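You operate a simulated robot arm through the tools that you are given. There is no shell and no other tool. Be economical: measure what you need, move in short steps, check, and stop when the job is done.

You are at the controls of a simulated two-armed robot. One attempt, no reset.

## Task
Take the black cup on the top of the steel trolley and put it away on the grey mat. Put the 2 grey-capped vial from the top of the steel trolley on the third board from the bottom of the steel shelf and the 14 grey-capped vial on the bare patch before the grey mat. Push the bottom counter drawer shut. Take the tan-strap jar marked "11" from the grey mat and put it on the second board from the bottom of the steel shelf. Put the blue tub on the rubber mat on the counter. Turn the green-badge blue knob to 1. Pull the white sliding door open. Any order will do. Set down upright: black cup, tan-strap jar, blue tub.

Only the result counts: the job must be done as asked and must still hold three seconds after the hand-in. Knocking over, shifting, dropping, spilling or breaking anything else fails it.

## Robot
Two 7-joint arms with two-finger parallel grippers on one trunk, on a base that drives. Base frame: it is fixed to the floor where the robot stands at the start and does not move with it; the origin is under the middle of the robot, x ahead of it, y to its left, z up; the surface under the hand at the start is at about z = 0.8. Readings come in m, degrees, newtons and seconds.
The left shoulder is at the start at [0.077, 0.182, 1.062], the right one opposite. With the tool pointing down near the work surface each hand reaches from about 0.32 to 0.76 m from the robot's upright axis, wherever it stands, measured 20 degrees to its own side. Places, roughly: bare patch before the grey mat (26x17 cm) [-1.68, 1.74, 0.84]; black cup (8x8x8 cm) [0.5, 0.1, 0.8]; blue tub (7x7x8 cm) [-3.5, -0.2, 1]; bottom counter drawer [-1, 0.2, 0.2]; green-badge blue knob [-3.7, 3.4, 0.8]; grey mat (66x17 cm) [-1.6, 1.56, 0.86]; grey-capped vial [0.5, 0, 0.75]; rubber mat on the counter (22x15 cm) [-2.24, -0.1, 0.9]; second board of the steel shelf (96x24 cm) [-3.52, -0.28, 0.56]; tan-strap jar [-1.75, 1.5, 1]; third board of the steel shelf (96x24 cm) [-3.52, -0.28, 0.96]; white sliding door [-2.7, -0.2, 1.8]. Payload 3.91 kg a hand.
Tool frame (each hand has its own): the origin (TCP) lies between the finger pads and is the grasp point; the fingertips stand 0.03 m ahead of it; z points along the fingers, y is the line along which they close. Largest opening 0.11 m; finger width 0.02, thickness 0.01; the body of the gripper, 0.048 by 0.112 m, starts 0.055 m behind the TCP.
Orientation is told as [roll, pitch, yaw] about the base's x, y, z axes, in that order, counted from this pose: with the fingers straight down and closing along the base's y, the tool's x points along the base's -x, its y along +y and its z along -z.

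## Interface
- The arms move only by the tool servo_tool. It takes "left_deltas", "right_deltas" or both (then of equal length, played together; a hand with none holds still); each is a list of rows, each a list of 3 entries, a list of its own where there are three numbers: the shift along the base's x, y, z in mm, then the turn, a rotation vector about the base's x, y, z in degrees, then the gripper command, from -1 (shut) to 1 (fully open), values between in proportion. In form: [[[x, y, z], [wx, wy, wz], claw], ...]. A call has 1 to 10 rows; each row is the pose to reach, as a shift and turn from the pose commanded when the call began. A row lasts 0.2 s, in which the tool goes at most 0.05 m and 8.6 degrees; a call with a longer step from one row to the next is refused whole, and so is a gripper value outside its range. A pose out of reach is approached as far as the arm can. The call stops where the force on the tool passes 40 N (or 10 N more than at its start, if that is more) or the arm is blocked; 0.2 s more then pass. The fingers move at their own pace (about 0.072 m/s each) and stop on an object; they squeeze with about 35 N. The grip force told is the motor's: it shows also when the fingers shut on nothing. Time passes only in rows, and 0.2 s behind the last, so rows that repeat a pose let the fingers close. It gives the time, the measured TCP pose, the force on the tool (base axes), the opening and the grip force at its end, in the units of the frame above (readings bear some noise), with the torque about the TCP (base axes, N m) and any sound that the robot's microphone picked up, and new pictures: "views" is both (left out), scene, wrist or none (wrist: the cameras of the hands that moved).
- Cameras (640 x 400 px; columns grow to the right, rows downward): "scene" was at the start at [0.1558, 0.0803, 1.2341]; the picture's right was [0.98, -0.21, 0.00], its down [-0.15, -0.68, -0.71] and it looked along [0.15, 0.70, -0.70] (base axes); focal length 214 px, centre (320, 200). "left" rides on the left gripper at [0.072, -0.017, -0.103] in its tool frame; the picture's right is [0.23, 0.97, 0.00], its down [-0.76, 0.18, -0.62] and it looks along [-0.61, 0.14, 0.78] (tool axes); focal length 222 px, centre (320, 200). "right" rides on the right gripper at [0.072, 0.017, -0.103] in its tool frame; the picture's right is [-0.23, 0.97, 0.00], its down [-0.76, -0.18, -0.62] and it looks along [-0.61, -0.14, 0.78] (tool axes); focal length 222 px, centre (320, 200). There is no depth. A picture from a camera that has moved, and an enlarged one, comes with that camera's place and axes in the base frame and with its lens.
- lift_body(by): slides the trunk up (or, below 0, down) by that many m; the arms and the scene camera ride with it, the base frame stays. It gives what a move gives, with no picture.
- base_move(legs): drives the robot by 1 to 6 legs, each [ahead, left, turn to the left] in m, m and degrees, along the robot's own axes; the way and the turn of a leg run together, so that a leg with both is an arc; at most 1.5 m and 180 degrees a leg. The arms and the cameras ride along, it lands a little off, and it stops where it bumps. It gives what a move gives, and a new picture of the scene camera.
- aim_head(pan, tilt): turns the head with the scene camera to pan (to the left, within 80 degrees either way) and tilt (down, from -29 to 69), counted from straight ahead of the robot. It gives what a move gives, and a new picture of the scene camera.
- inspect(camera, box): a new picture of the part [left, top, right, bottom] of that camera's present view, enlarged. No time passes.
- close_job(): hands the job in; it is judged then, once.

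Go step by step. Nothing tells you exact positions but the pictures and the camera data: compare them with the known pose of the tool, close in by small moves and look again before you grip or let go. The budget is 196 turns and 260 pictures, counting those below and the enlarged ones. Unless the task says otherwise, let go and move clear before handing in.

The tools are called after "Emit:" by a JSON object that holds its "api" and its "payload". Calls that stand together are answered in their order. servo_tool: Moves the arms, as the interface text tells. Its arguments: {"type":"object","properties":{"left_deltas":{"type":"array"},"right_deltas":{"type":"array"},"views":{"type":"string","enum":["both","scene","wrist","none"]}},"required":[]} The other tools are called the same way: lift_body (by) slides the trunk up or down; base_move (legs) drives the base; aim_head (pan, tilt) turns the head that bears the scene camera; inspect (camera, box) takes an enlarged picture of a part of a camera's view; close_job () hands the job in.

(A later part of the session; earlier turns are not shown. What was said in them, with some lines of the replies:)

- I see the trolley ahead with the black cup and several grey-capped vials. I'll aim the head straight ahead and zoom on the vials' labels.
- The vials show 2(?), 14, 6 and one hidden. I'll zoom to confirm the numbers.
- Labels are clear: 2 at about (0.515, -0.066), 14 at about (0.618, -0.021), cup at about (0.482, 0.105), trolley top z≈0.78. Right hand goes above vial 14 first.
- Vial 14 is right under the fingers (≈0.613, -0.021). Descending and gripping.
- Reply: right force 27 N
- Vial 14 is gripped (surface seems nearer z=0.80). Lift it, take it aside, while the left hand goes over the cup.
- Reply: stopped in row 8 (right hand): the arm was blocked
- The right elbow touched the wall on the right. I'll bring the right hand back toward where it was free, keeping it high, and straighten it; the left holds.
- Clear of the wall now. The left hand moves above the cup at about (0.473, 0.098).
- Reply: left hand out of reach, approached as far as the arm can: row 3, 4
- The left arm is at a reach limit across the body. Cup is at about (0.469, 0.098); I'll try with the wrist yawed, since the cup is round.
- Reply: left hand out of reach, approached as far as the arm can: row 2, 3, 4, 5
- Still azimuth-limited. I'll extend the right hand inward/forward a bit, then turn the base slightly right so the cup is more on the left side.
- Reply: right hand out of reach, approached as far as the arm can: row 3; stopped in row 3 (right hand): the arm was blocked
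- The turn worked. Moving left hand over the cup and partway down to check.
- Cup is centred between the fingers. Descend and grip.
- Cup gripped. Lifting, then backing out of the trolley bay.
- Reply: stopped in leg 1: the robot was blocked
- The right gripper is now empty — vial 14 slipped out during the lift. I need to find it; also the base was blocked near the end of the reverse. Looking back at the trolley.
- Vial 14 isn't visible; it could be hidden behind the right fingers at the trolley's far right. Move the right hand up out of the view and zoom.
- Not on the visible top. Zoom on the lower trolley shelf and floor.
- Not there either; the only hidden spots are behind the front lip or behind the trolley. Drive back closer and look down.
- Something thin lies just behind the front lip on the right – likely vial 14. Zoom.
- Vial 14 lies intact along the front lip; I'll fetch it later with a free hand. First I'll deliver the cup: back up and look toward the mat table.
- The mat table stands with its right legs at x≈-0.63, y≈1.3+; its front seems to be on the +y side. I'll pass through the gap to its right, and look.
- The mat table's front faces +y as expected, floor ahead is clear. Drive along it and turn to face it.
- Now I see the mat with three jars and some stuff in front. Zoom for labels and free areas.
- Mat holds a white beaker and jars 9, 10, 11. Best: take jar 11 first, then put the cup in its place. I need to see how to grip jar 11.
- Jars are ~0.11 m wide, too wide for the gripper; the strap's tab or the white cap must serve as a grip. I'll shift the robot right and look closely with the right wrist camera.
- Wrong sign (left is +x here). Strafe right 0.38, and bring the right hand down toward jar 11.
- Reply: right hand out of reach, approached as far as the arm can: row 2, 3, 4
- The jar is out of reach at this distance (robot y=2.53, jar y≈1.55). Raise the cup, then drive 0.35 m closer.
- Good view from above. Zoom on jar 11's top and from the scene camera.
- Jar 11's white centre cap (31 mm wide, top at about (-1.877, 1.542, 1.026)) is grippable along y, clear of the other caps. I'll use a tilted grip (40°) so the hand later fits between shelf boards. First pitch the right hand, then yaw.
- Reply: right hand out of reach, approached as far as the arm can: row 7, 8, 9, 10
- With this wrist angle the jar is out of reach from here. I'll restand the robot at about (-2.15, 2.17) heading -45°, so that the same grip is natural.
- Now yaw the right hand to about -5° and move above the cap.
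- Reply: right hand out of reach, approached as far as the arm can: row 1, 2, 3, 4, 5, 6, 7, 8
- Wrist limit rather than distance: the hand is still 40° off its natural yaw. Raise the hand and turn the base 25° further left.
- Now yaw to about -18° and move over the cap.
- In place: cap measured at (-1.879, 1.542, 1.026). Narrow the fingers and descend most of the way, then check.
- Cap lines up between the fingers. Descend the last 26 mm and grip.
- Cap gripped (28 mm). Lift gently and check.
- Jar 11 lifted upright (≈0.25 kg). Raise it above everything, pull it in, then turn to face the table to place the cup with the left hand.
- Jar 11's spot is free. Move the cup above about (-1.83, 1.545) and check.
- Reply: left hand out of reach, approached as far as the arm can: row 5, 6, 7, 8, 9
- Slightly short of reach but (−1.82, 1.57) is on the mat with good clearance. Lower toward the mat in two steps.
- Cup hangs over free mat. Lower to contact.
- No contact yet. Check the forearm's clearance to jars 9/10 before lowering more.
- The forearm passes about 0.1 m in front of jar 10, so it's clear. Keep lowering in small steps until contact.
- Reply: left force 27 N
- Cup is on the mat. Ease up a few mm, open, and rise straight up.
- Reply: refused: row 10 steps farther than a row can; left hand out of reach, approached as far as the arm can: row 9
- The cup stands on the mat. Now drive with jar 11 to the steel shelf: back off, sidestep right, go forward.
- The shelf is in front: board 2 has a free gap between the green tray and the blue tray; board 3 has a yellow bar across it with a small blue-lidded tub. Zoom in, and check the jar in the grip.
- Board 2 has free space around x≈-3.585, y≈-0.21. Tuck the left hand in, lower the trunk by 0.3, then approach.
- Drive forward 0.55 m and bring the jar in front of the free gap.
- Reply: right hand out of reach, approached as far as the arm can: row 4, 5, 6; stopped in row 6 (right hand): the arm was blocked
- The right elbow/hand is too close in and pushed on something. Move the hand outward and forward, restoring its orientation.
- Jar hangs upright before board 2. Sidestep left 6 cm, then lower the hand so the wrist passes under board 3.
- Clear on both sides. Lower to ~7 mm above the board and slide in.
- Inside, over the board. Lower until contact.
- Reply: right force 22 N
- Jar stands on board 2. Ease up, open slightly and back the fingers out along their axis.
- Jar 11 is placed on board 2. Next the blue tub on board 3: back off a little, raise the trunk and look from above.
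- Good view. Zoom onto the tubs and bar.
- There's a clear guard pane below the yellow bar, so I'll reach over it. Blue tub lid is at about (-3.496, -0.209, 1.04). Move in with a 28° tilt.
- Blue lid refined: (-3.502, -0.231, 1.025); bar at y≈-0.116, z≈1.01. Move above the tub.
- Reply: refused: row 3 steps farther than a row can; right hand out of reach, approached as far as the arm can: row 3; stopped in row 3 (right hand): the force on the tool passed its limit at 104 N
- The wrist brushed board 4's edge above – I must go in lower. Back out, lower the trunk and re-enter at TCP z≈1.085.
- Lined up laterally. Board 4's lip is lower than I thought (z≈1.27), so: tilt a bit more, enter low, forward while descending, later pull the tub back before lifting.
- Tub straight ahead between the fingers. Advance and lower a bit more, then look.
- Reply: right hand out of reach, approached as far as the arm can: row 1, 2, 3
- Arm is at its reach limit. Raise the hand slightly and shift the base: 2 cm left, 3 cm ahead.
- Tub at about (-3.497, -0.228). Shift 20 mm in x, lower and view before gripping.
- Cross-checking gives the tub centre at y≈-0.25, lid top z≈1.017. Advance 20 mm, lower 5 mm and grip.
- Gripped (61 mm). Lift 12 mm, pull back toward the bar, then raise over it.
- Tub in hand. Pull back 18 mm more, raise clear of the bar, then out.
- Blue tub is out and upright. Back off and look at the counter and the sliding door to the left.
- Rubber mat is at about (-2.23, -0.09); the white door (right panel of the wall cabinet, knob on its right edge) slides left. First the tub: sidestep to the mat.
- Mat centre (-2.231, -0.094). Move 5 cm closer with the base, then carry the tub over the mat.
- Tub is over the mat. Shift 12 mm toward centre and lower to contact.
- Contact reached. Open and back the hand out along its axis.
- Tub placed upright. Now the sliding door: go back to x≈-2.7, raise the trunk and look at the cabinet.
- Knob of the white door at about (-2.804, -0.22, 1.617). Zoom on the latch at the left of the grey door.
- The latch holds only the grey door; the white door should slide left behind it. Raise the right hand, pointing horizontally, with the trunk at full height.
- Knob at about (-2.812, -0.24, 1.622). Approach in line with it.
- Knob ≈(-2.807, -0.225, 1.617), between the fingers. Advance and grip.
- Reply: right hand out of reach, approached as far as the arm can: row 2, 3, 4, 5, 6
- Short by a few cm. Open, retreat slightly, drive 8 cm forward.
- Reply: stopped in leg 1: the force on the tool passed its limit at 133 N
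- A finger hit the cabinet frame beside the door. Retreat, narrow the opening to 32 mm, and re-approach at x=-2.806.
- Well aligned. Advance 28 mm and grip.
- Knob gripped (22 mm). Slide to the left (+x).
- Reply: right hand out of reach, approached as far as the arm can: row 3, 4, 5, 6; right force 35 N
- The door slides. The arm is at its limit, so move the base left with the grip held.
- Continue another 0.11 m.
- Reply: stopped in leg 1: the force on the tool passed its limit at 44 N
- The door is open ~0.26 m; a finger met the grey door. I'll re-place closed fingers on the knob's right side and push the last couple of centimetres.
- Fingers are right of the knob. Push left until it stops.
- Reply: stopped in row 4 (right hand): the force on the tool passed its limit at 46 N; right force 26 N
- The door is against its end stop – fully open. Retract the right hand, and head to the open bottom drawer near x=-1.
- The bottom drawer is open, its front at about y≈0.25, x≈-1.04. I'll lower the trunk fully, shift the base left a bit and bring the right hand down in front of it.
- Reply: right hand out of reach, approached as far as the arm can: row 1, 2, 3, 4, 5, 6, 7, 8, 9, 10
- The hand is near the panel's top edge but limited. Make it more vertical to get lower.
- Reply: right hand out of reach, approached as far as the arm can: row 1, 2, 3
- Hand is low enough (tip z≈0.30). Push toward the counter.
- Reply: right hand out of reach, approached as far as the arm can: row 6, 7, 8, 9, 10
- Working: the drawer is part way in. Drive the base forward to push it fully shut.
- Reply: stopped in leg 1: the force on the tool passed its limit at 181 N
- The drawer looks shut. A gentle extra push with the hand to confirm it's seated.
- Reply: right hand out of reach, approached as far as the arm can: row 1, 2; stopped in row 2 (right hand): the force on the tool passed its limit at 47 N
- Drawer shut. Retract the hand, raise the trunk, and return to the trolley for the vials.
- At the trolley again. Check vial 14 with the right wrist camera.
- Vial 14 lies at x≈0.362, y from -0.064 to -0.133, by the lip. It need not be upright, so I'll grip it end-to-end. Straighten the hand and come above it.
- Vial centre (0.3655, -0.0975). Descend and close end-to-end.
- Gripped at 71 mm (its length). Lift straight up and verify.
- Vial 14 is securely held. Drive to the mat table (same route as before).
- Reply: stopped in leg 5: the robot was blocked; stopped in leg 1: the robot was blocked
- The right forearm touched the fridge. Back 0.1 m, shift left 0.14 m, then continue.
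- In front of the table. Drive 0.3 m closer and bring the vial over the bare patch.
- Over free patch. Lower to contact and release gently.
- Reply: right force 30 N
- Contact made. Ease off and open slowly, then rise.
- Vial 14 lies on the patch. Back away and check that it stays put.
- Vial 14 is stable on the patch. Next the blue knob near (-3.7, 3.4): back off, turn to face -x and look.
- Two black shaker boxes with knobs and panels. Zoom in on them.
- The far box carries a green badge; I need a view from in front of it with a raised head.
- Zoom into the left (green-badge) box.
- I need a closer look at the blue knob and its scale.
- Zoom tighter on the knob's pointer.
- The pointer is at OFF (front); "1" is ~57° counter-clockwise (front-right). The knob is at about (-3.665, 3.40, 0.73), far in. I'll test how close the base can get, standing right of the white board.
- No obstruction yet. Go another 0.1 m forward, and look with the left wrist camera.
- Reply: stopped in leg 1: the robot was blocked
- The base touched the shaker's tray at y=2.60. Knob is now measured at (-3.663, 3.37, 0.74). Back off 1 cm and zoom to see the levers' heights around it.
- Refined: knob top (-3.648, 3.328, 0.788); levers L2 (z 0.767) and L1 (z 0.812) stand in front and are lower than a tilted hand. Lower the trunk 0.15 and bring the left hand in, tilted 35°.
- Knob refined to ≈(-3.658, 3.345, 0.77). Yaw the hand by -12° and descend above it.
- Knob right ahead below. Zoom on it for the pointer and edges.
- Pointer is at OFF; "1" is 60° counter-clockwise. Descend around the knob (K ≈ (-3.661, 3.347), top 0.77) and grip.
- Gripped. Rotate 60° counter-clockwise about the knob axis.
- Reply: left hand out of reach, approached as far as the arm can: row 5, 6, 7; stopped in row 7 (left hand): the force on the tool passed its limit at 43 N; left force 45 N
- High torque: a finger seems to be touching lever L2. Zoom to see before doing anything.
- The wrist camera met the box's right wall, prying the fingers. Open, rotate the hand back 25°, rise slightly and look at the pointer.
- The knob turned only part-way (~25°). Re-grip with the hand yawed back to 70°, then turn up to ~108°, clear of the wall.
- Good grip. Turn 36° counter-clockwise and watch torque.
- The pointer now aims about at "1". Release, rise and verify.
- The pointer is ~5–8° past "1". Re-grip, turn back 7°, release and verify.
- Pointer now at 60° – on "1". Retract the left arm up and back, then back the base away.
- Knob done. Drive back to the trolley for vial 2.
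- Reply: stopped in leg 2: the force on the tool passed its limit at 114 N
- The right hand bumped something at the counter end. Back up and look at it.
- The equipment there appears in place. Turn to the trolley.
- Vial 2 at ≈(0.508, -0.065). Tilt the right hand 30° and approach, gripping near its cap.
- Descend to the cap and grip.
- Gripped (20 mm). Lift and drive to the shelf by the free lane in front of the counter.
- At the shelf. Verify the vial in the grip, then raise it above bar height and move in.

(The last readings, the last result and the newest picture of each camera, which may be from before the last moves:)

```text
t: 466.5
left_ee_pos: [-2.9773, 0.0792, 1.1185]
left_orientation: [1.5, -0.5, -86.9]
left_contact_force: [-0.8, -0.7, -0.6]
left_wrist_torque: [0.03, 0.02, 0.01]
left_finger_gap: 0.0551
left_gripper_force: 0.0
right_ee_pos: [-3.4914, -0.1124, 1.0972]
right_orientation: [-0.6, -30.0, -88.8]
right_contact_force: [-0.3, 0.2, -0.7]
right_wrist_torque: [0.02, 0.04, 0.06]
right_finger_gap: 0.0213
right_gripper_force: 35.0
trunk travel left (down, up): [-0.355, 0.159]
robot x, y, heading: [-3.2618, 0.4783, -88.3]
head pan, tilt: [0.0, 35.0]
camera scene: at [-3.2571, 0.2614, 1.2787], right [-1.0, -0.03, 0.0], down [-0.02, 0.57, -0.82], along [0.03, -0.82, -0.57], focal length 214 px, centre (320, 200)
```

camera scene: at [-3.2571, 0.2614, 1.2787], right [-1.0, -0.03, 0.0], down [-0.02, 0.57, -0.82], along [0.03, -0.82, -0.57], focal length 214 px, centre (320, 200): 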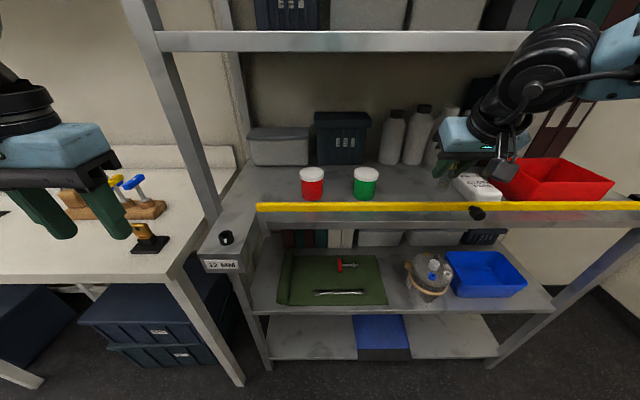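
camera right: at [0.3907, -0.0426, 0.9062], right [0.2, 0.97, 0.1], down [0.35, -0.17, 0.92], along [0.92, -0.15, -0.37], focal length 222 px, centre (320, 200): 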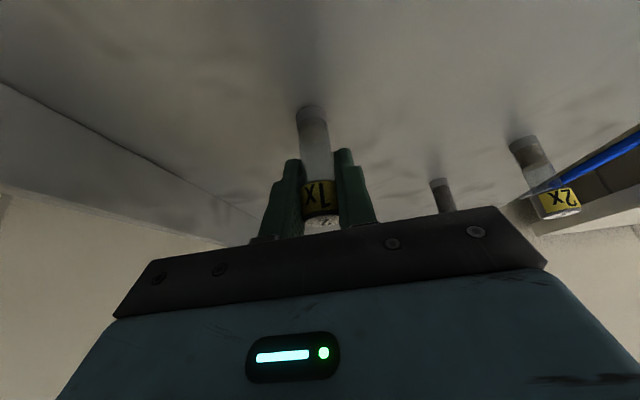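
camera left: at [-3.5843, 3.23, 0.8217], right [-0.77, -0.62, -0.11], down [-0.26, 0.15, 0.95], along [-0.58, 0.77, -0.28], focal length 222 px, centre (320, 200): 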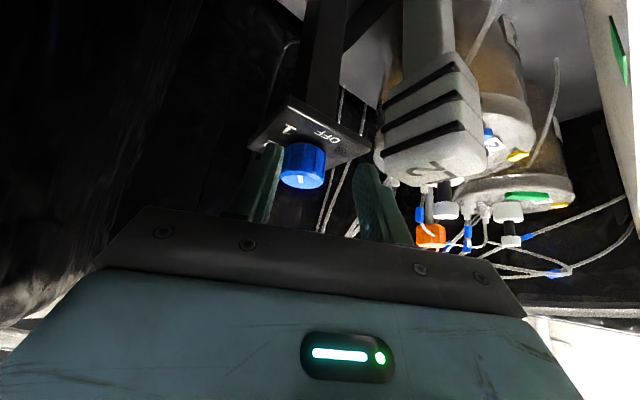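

Vial is held upright above the bar. Move 5 cm further in with the base, then forward and down behind the bar.

Emit:
{"api": "base_move", "payload": {"legs": [[0.05, 0, 0]]}}

Emit:
{"api": "servo_tool", "payload": {"right_deltas": [[[-3, -10, -8], [0, 0, 0], -1], [[-5, -25, -25], [0, 0, 0], -1], [[-7, -42, -45], [0, 0, 0], -1], [[-8, -58, -65], [0, 0, 0], -1], [[-8, -68, -80], [0, 0, 0], -1]]}}

```text
t: 467.4
left_ee_pos: [-2.9756, 0.0284, 1.1177]
left_orientation: [1.7, -0.4, -86.9]
left_contact_force: [-0.7, 0.1, -0.1]
left_wrist_torque: [0.02, 0.01, 0.0]
left_finger_gap: 0.0549
left_gripper_force: 0.2
right_ee_pos: [-3.4893, -0.1626, 1.0947]
right_orientation: [-0.6, -30.0, -88.8]
right_contact_force: [0.1, -0.4, -1.0]
right_wrist_torque: [-0.02, -0.02, 0.0]
right_finger_gap: 0.0213
right_gripper_force: 34.8
trunk travel left (down, up): [-0.355, 0.159]
robot x, y, heading: [-3.2597, 0.4307, -88.6]
head pan, tilt: [0.0, 35.0]
camera scene: at [-3.2555, 0.2116, 1.2787], right [-1.0, -0.03, 0.0], down [-0.02, 0.57, -0.82], along [0.03, -0.82, -0.57], focal length 214 px, centre (320, 200)
```

scene: 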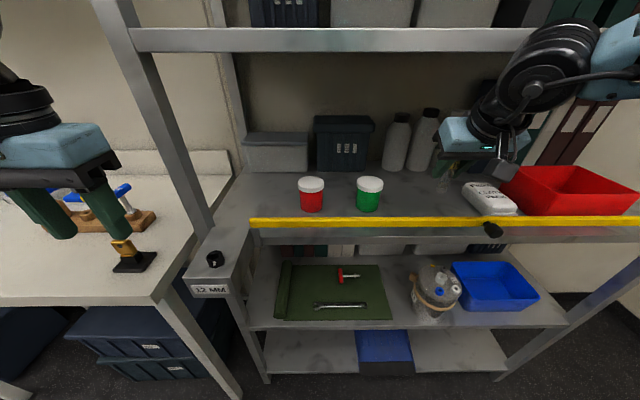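

```text
t: 468.6
left_ee_pos: [-2.9753, 0.0302, 1.1198]
left_orientation: [1.6, -0.5, -86.8]
left_contact_force: [0.4, -1.2, 0.1]
left_wrist_torque: [0.0, -0.02, -0.01]
left_finger_gap: 0.0549
left_gripper_force: 0.1
right_ee_pos: [-3.4984, -0.2302, 1.0179]
right_orientation: [-0.6, -30.0, -88.7]
right_contact_force: [-0.3, 0.1, -0.5]
right_wrist_torque: [0.02, -0.03, 0.0]
right_finger_gap: 0.0216
right_gripper_force: 34.6
trunk travel left (down, up): [-0.355, 0.159]
robot x, y, heading: [-3.2631, 0.4324, -88.4]
head pan, tilt: [0.0, 35.0]
camera scene: at [-3.2557, 0.2119, 1.2787], right [-1.0, -0.03, 0.0], down [-0.02, 0.57, -0.82], along [0.03, -0.82, -0.57], focal length 214 px, centre (320, 200)
camera right: at [-3.4828, -0.1155, 1.0691], right [0.98, -0.18, 0.1], down [-0.16, -0.35, 0.92], along [-0.13, -0.92, -0.37], focal length 222 px, centre (320, 200)
```

scene: 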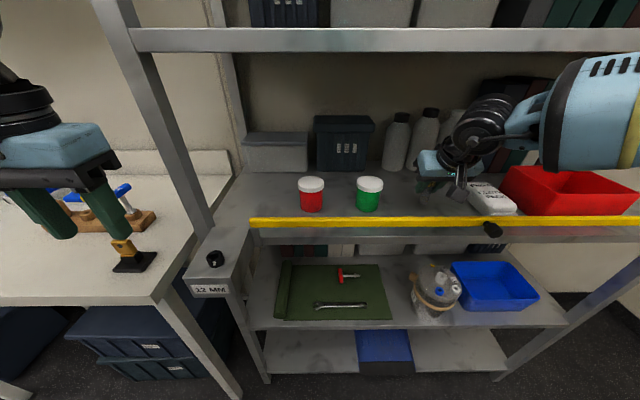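
right: 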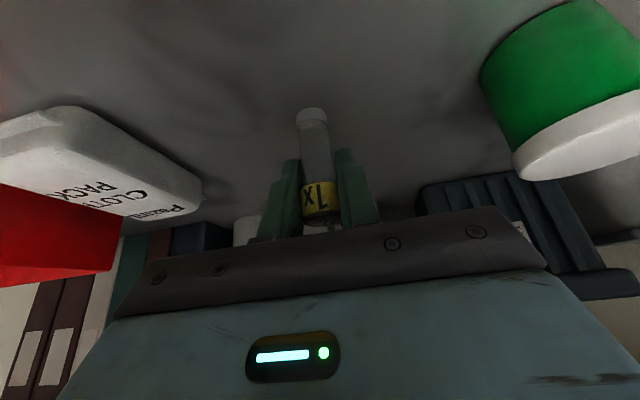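

Behind the bar, between the cloth pack and the green tub. Lower slowly until contact.

Emit:
{"api": "servo_tool", "payload": {"right_deltas": [[[0, -3, -8], [0, 0, 0], -1], [[0, -5, -15], [0, 0, 0], -1], [[0, -5, -20], [0, 0, 0], -1], [[0, -5, -24], [0, 0, 0], -1], [[0, -5, -28], [0, 0, 0], -1], [[0, -5, -32], [0, 0, 0], -1], [[0, -5, -36], [0, 0, 0], -1]], "views": "wrist"}}

```text
t: 470.2
left_ee_pos: [-2.9746, 0.0315, 1.1194]
left_orientation: [1.6, -0.6, -86.9]
left_contact_force: [-0.8, -0.1, 0.9]
left_wrist_torque: [0.01, -0.01, 0.01]
left_finger_gap: 0.055
left_gripper_force: 0.1
right_ee_pos: [-3.4982, -0.2349, 0.9857]
right_orientation: [-0.6, -30.5, -88.7]
right_contact_force: [-1.4, -1.2, 28.6]
right_wrist_torque: [-0.07, -0.05, -0.04]
right_finger_gap: 0.0213
right_gripper_force: 34.9
trunk travel left (down, up): [-0.355, 0.159]
robot x, y, heading: [-3.2634, 0.4327, -88.0]
head pan, tilt: [0.0, 35.0]
camera right: at [-3.4813, -0.1195, 1.0365], right [0.98, -0.18, 0.11], down [-0.16, -0.34, 0.92], along [-0.13, -0.92, -0.36], focal length 222 px, centre (320, 200)
```

right: 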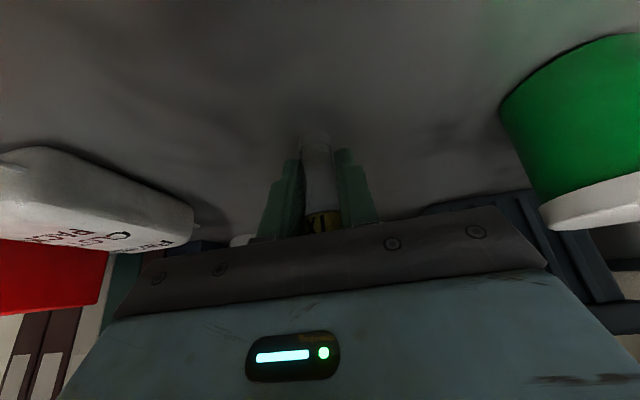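

On the board. Ease off, open slightly and withdraw along the finger axis.

Emit:
{"api": "servo_tool", "payload": {"right_deltas": [[[0, 0, 4], [0, 0, 0], -1], [[0, 0, 4], [0, 0, 0], -0.4], [[0, 0, 4], [0, 0, 0], -0.25], [[0, 0, 4], [0, 0, 0], -0.25], [[0, 7, 16], [0, 0, 0], -0.25], [[0, 17, 34], [0, 0, 0], -0.25], [[0, 32, 60], [0, 0, 0], -0.25], [[0, 55, 85], [0, 0, 0], -0.25], [[0, 90, 105], [0, 0, 0], -0.25], [[0, 135, 115], [0, 0, 0], -0.25]], "views": "wrist"}}

```text
t: 472.4
left_ee_pos: [-2.9768, 0.0313, 1.1206]
left_orientation: [1.6, -0.6, -86.9]
left_contact_force: [-0.3, 0.1, -0.1]
left_wrist_torque: [0.01, 0.02, 0.02]
left_finger_gap: 0.055
left_gripper_force: 0.0
right_ee_pos: [-3.4967, -0.101, 1.0948]
right_orientation: [-0.6, -30.1, -88.8]
right_contact_force: [0.4, 0.1, 0.1]
right_wrist_torque: [-0.01, -0.03, -0.02]
right_finger_gap: 0.0413
right_gripper_force: 0.0
trunk travel left (down, up): [-0.355, 0.159]
robot x, y, heading: [-3.2611, 0.4305, -88.4]
head pan, tilt: [0.0, 35.0]
camera right: at [-3.4812, 0.0139, 1.1473], right [0.98, -0.18, 0.1], down [-0.16, -0.35, 0.92], along [-0.13, -0.92, -0.37], focal length 222 px, centre (320, 200)
```

right: 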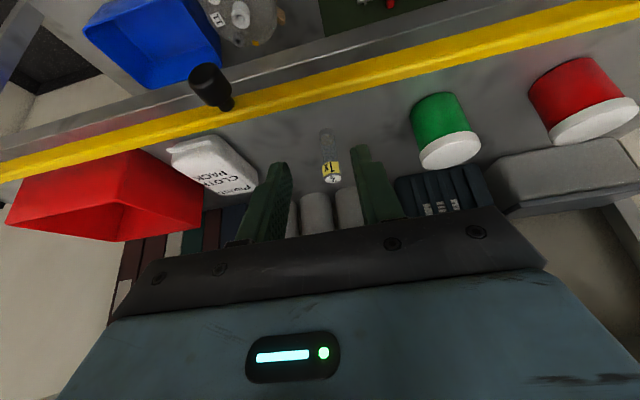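

Vial 2 stands on board 3. Back away and check vial 14 and the rest from a distance.

Emit:
{"api": "base_move", "payload": {"legs": [[-0.35, 0, 0], [0, 0, 110]]}}

Emit:
{"api": "aim_head", "payload": {"pan": 10, "tilt": 10}}

Emit:
{"api": "inspect", "payload": {"camera": "scene", "box": [240, 140, 400, 260]}}

```text
t: 479.4
left_ee_pos: [-3.0118, 1.2043, 1.1179]
left_orientation: [1.6, -0.5, 25.5]
left_contact_force: [-0.7, -0.3, -0.1]
left_wrist_torque: [0.01, -0.02, -0.01]
left_finger_gap: 0.0549
left_gripper_force: 0.1
right_ee_pos: [-2.6916, 0.7718, 1.0959]
right_orientation: [-0.7, -30.0, 23.6]
right_contact_force: [-0.5, 1.0, 0.0]
right_wrist_torque: [-0.01, 0.0, 0.02]
right_finger_gap: 0.0413
right_gripper_force: 0.0
trunk travel left (down, up): [-0.355, 0.159]
robot x, y, heading: [-3.2744, 0.7848, 24.2]
head pan, tilt: [0.0, 35.0]
camera scene: at [-3.0745, 0.876, 1.2787], right [0.41, -0.91, 0.0], down [-0.52, -0.23, -0.82], along [0.75, 0.33, -0.57], focal length 214 px, centre (320, 200)
```

scene: 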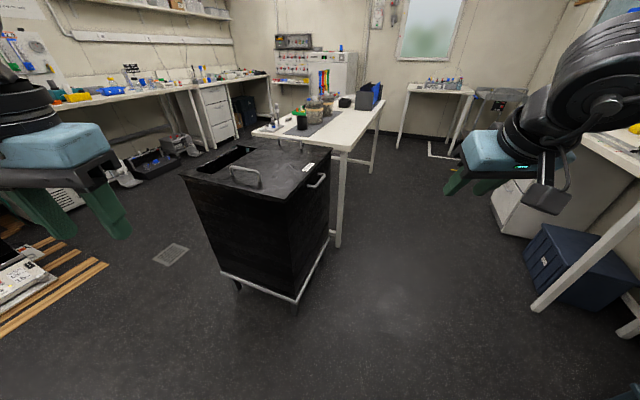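

```text
t: 480.3
left_ee_pos: [-3.0104, 1.2039, 1.1183]
left_orientation: [1.6, -0.5, 25.5]
left_contact_force: [-0.2, -0.8, -0.6]
left_wrist_torque: [0.0, -0.01, 0.01]
left_finger_gap: 0.055
left_gripper_force: 0.1
right_ee_pos: [-2.6908, 0.7698, 1.0954]
right_orientation: [-0.6, -30.0, 23.5]
right_contact_force: [-0.8, -0.2, 0.3]
right_wrist_torque: [-0.03, 0.01, -0.02]
right_finger_gap: 0.0414
right_gripper_force: 0.1
trunk travel left (down, up): [-0.355, 0.159]
robot x, y, heading: [-3.2719, 0.7864, 23.9]
head pan, tilt: [10.0, 10.0]
camera scene: at [-3.0778, 0.8922, 1.3188], right [0.56, -0.83, 0.0], down [-0.14, -0.1, -0.98], along [0.82, 0.55, -0.17], focal length 214 px, centre (320, 200)
```

scene: 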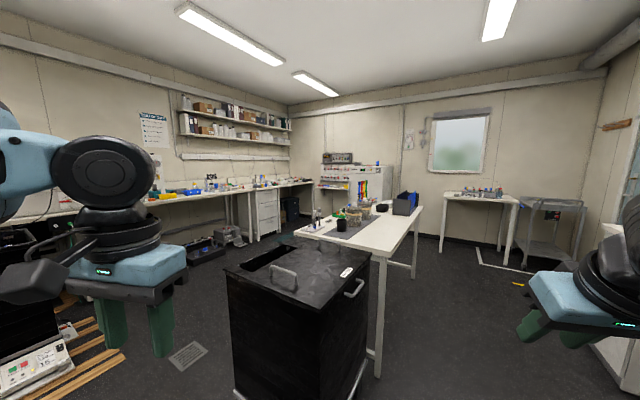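

```text
3.33 times, centred on (320, 200) of scene
camera zoom: at [-3.0778, 0.8922, 1.3188], right [0.56, -0.83, 0.0], down [-0.14, -0.1, -0.98], along [0.82, 0.55, -0.17], focal length 715 px, centre (320, 200)
```

zoom: 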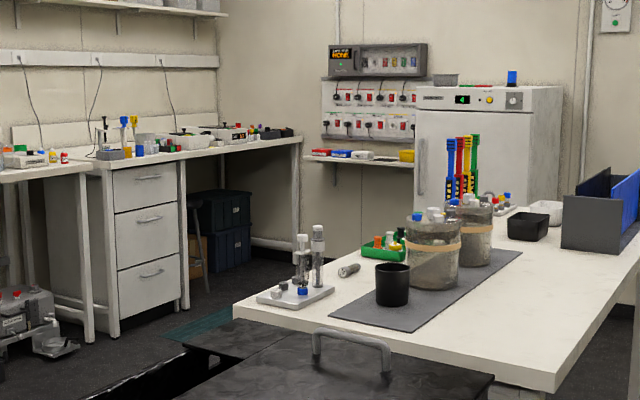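

Vial 14 still lies on the bare patch and the cup stands on the mat. The jar, tub, drawer, knob, door and vial 2 were each checked when done, and both hands are clear. Handing in.

Emit:
{"api": "close_job", "payload": {}}

```text
The job is handed in.
```

I finished every item in the job and handed it in. I don't have the verdict.

- **Black cup:** upright on the grey mat, in the spot where jar 11 stood.
- **Jar 11:** upright on the second board of the steel shelf.
- **Blue tub:** upright on the rubber mat on the counter.
- **Vial 14:** lying on its side on the bare patch. It had not moved when I checked just before hand-in.
- **Vial 2:** standing on the third board, behind the yellow bar.
- **Bottom drawer:** pushed flush shut.
- **White sliding door:** slid fully left, against its stop.
- **Green-badge blue knob:** its pointer is on 1.

These mishaps could count against the result:

- **Dropped vial:** early on, vial 14 fell out of the right gripper onto the trolley top. I picked it up and saw no damage.
- **Bumps:** the arms or base knocked the wall, the shelf edge, the door cabinet's frame, the fridge, the shaker, the black box that holds the knob and something at the end of the counter. The hardest of these was about 133 N. I saw nothing moved afterwards, but I only looked closely at some of these spots.
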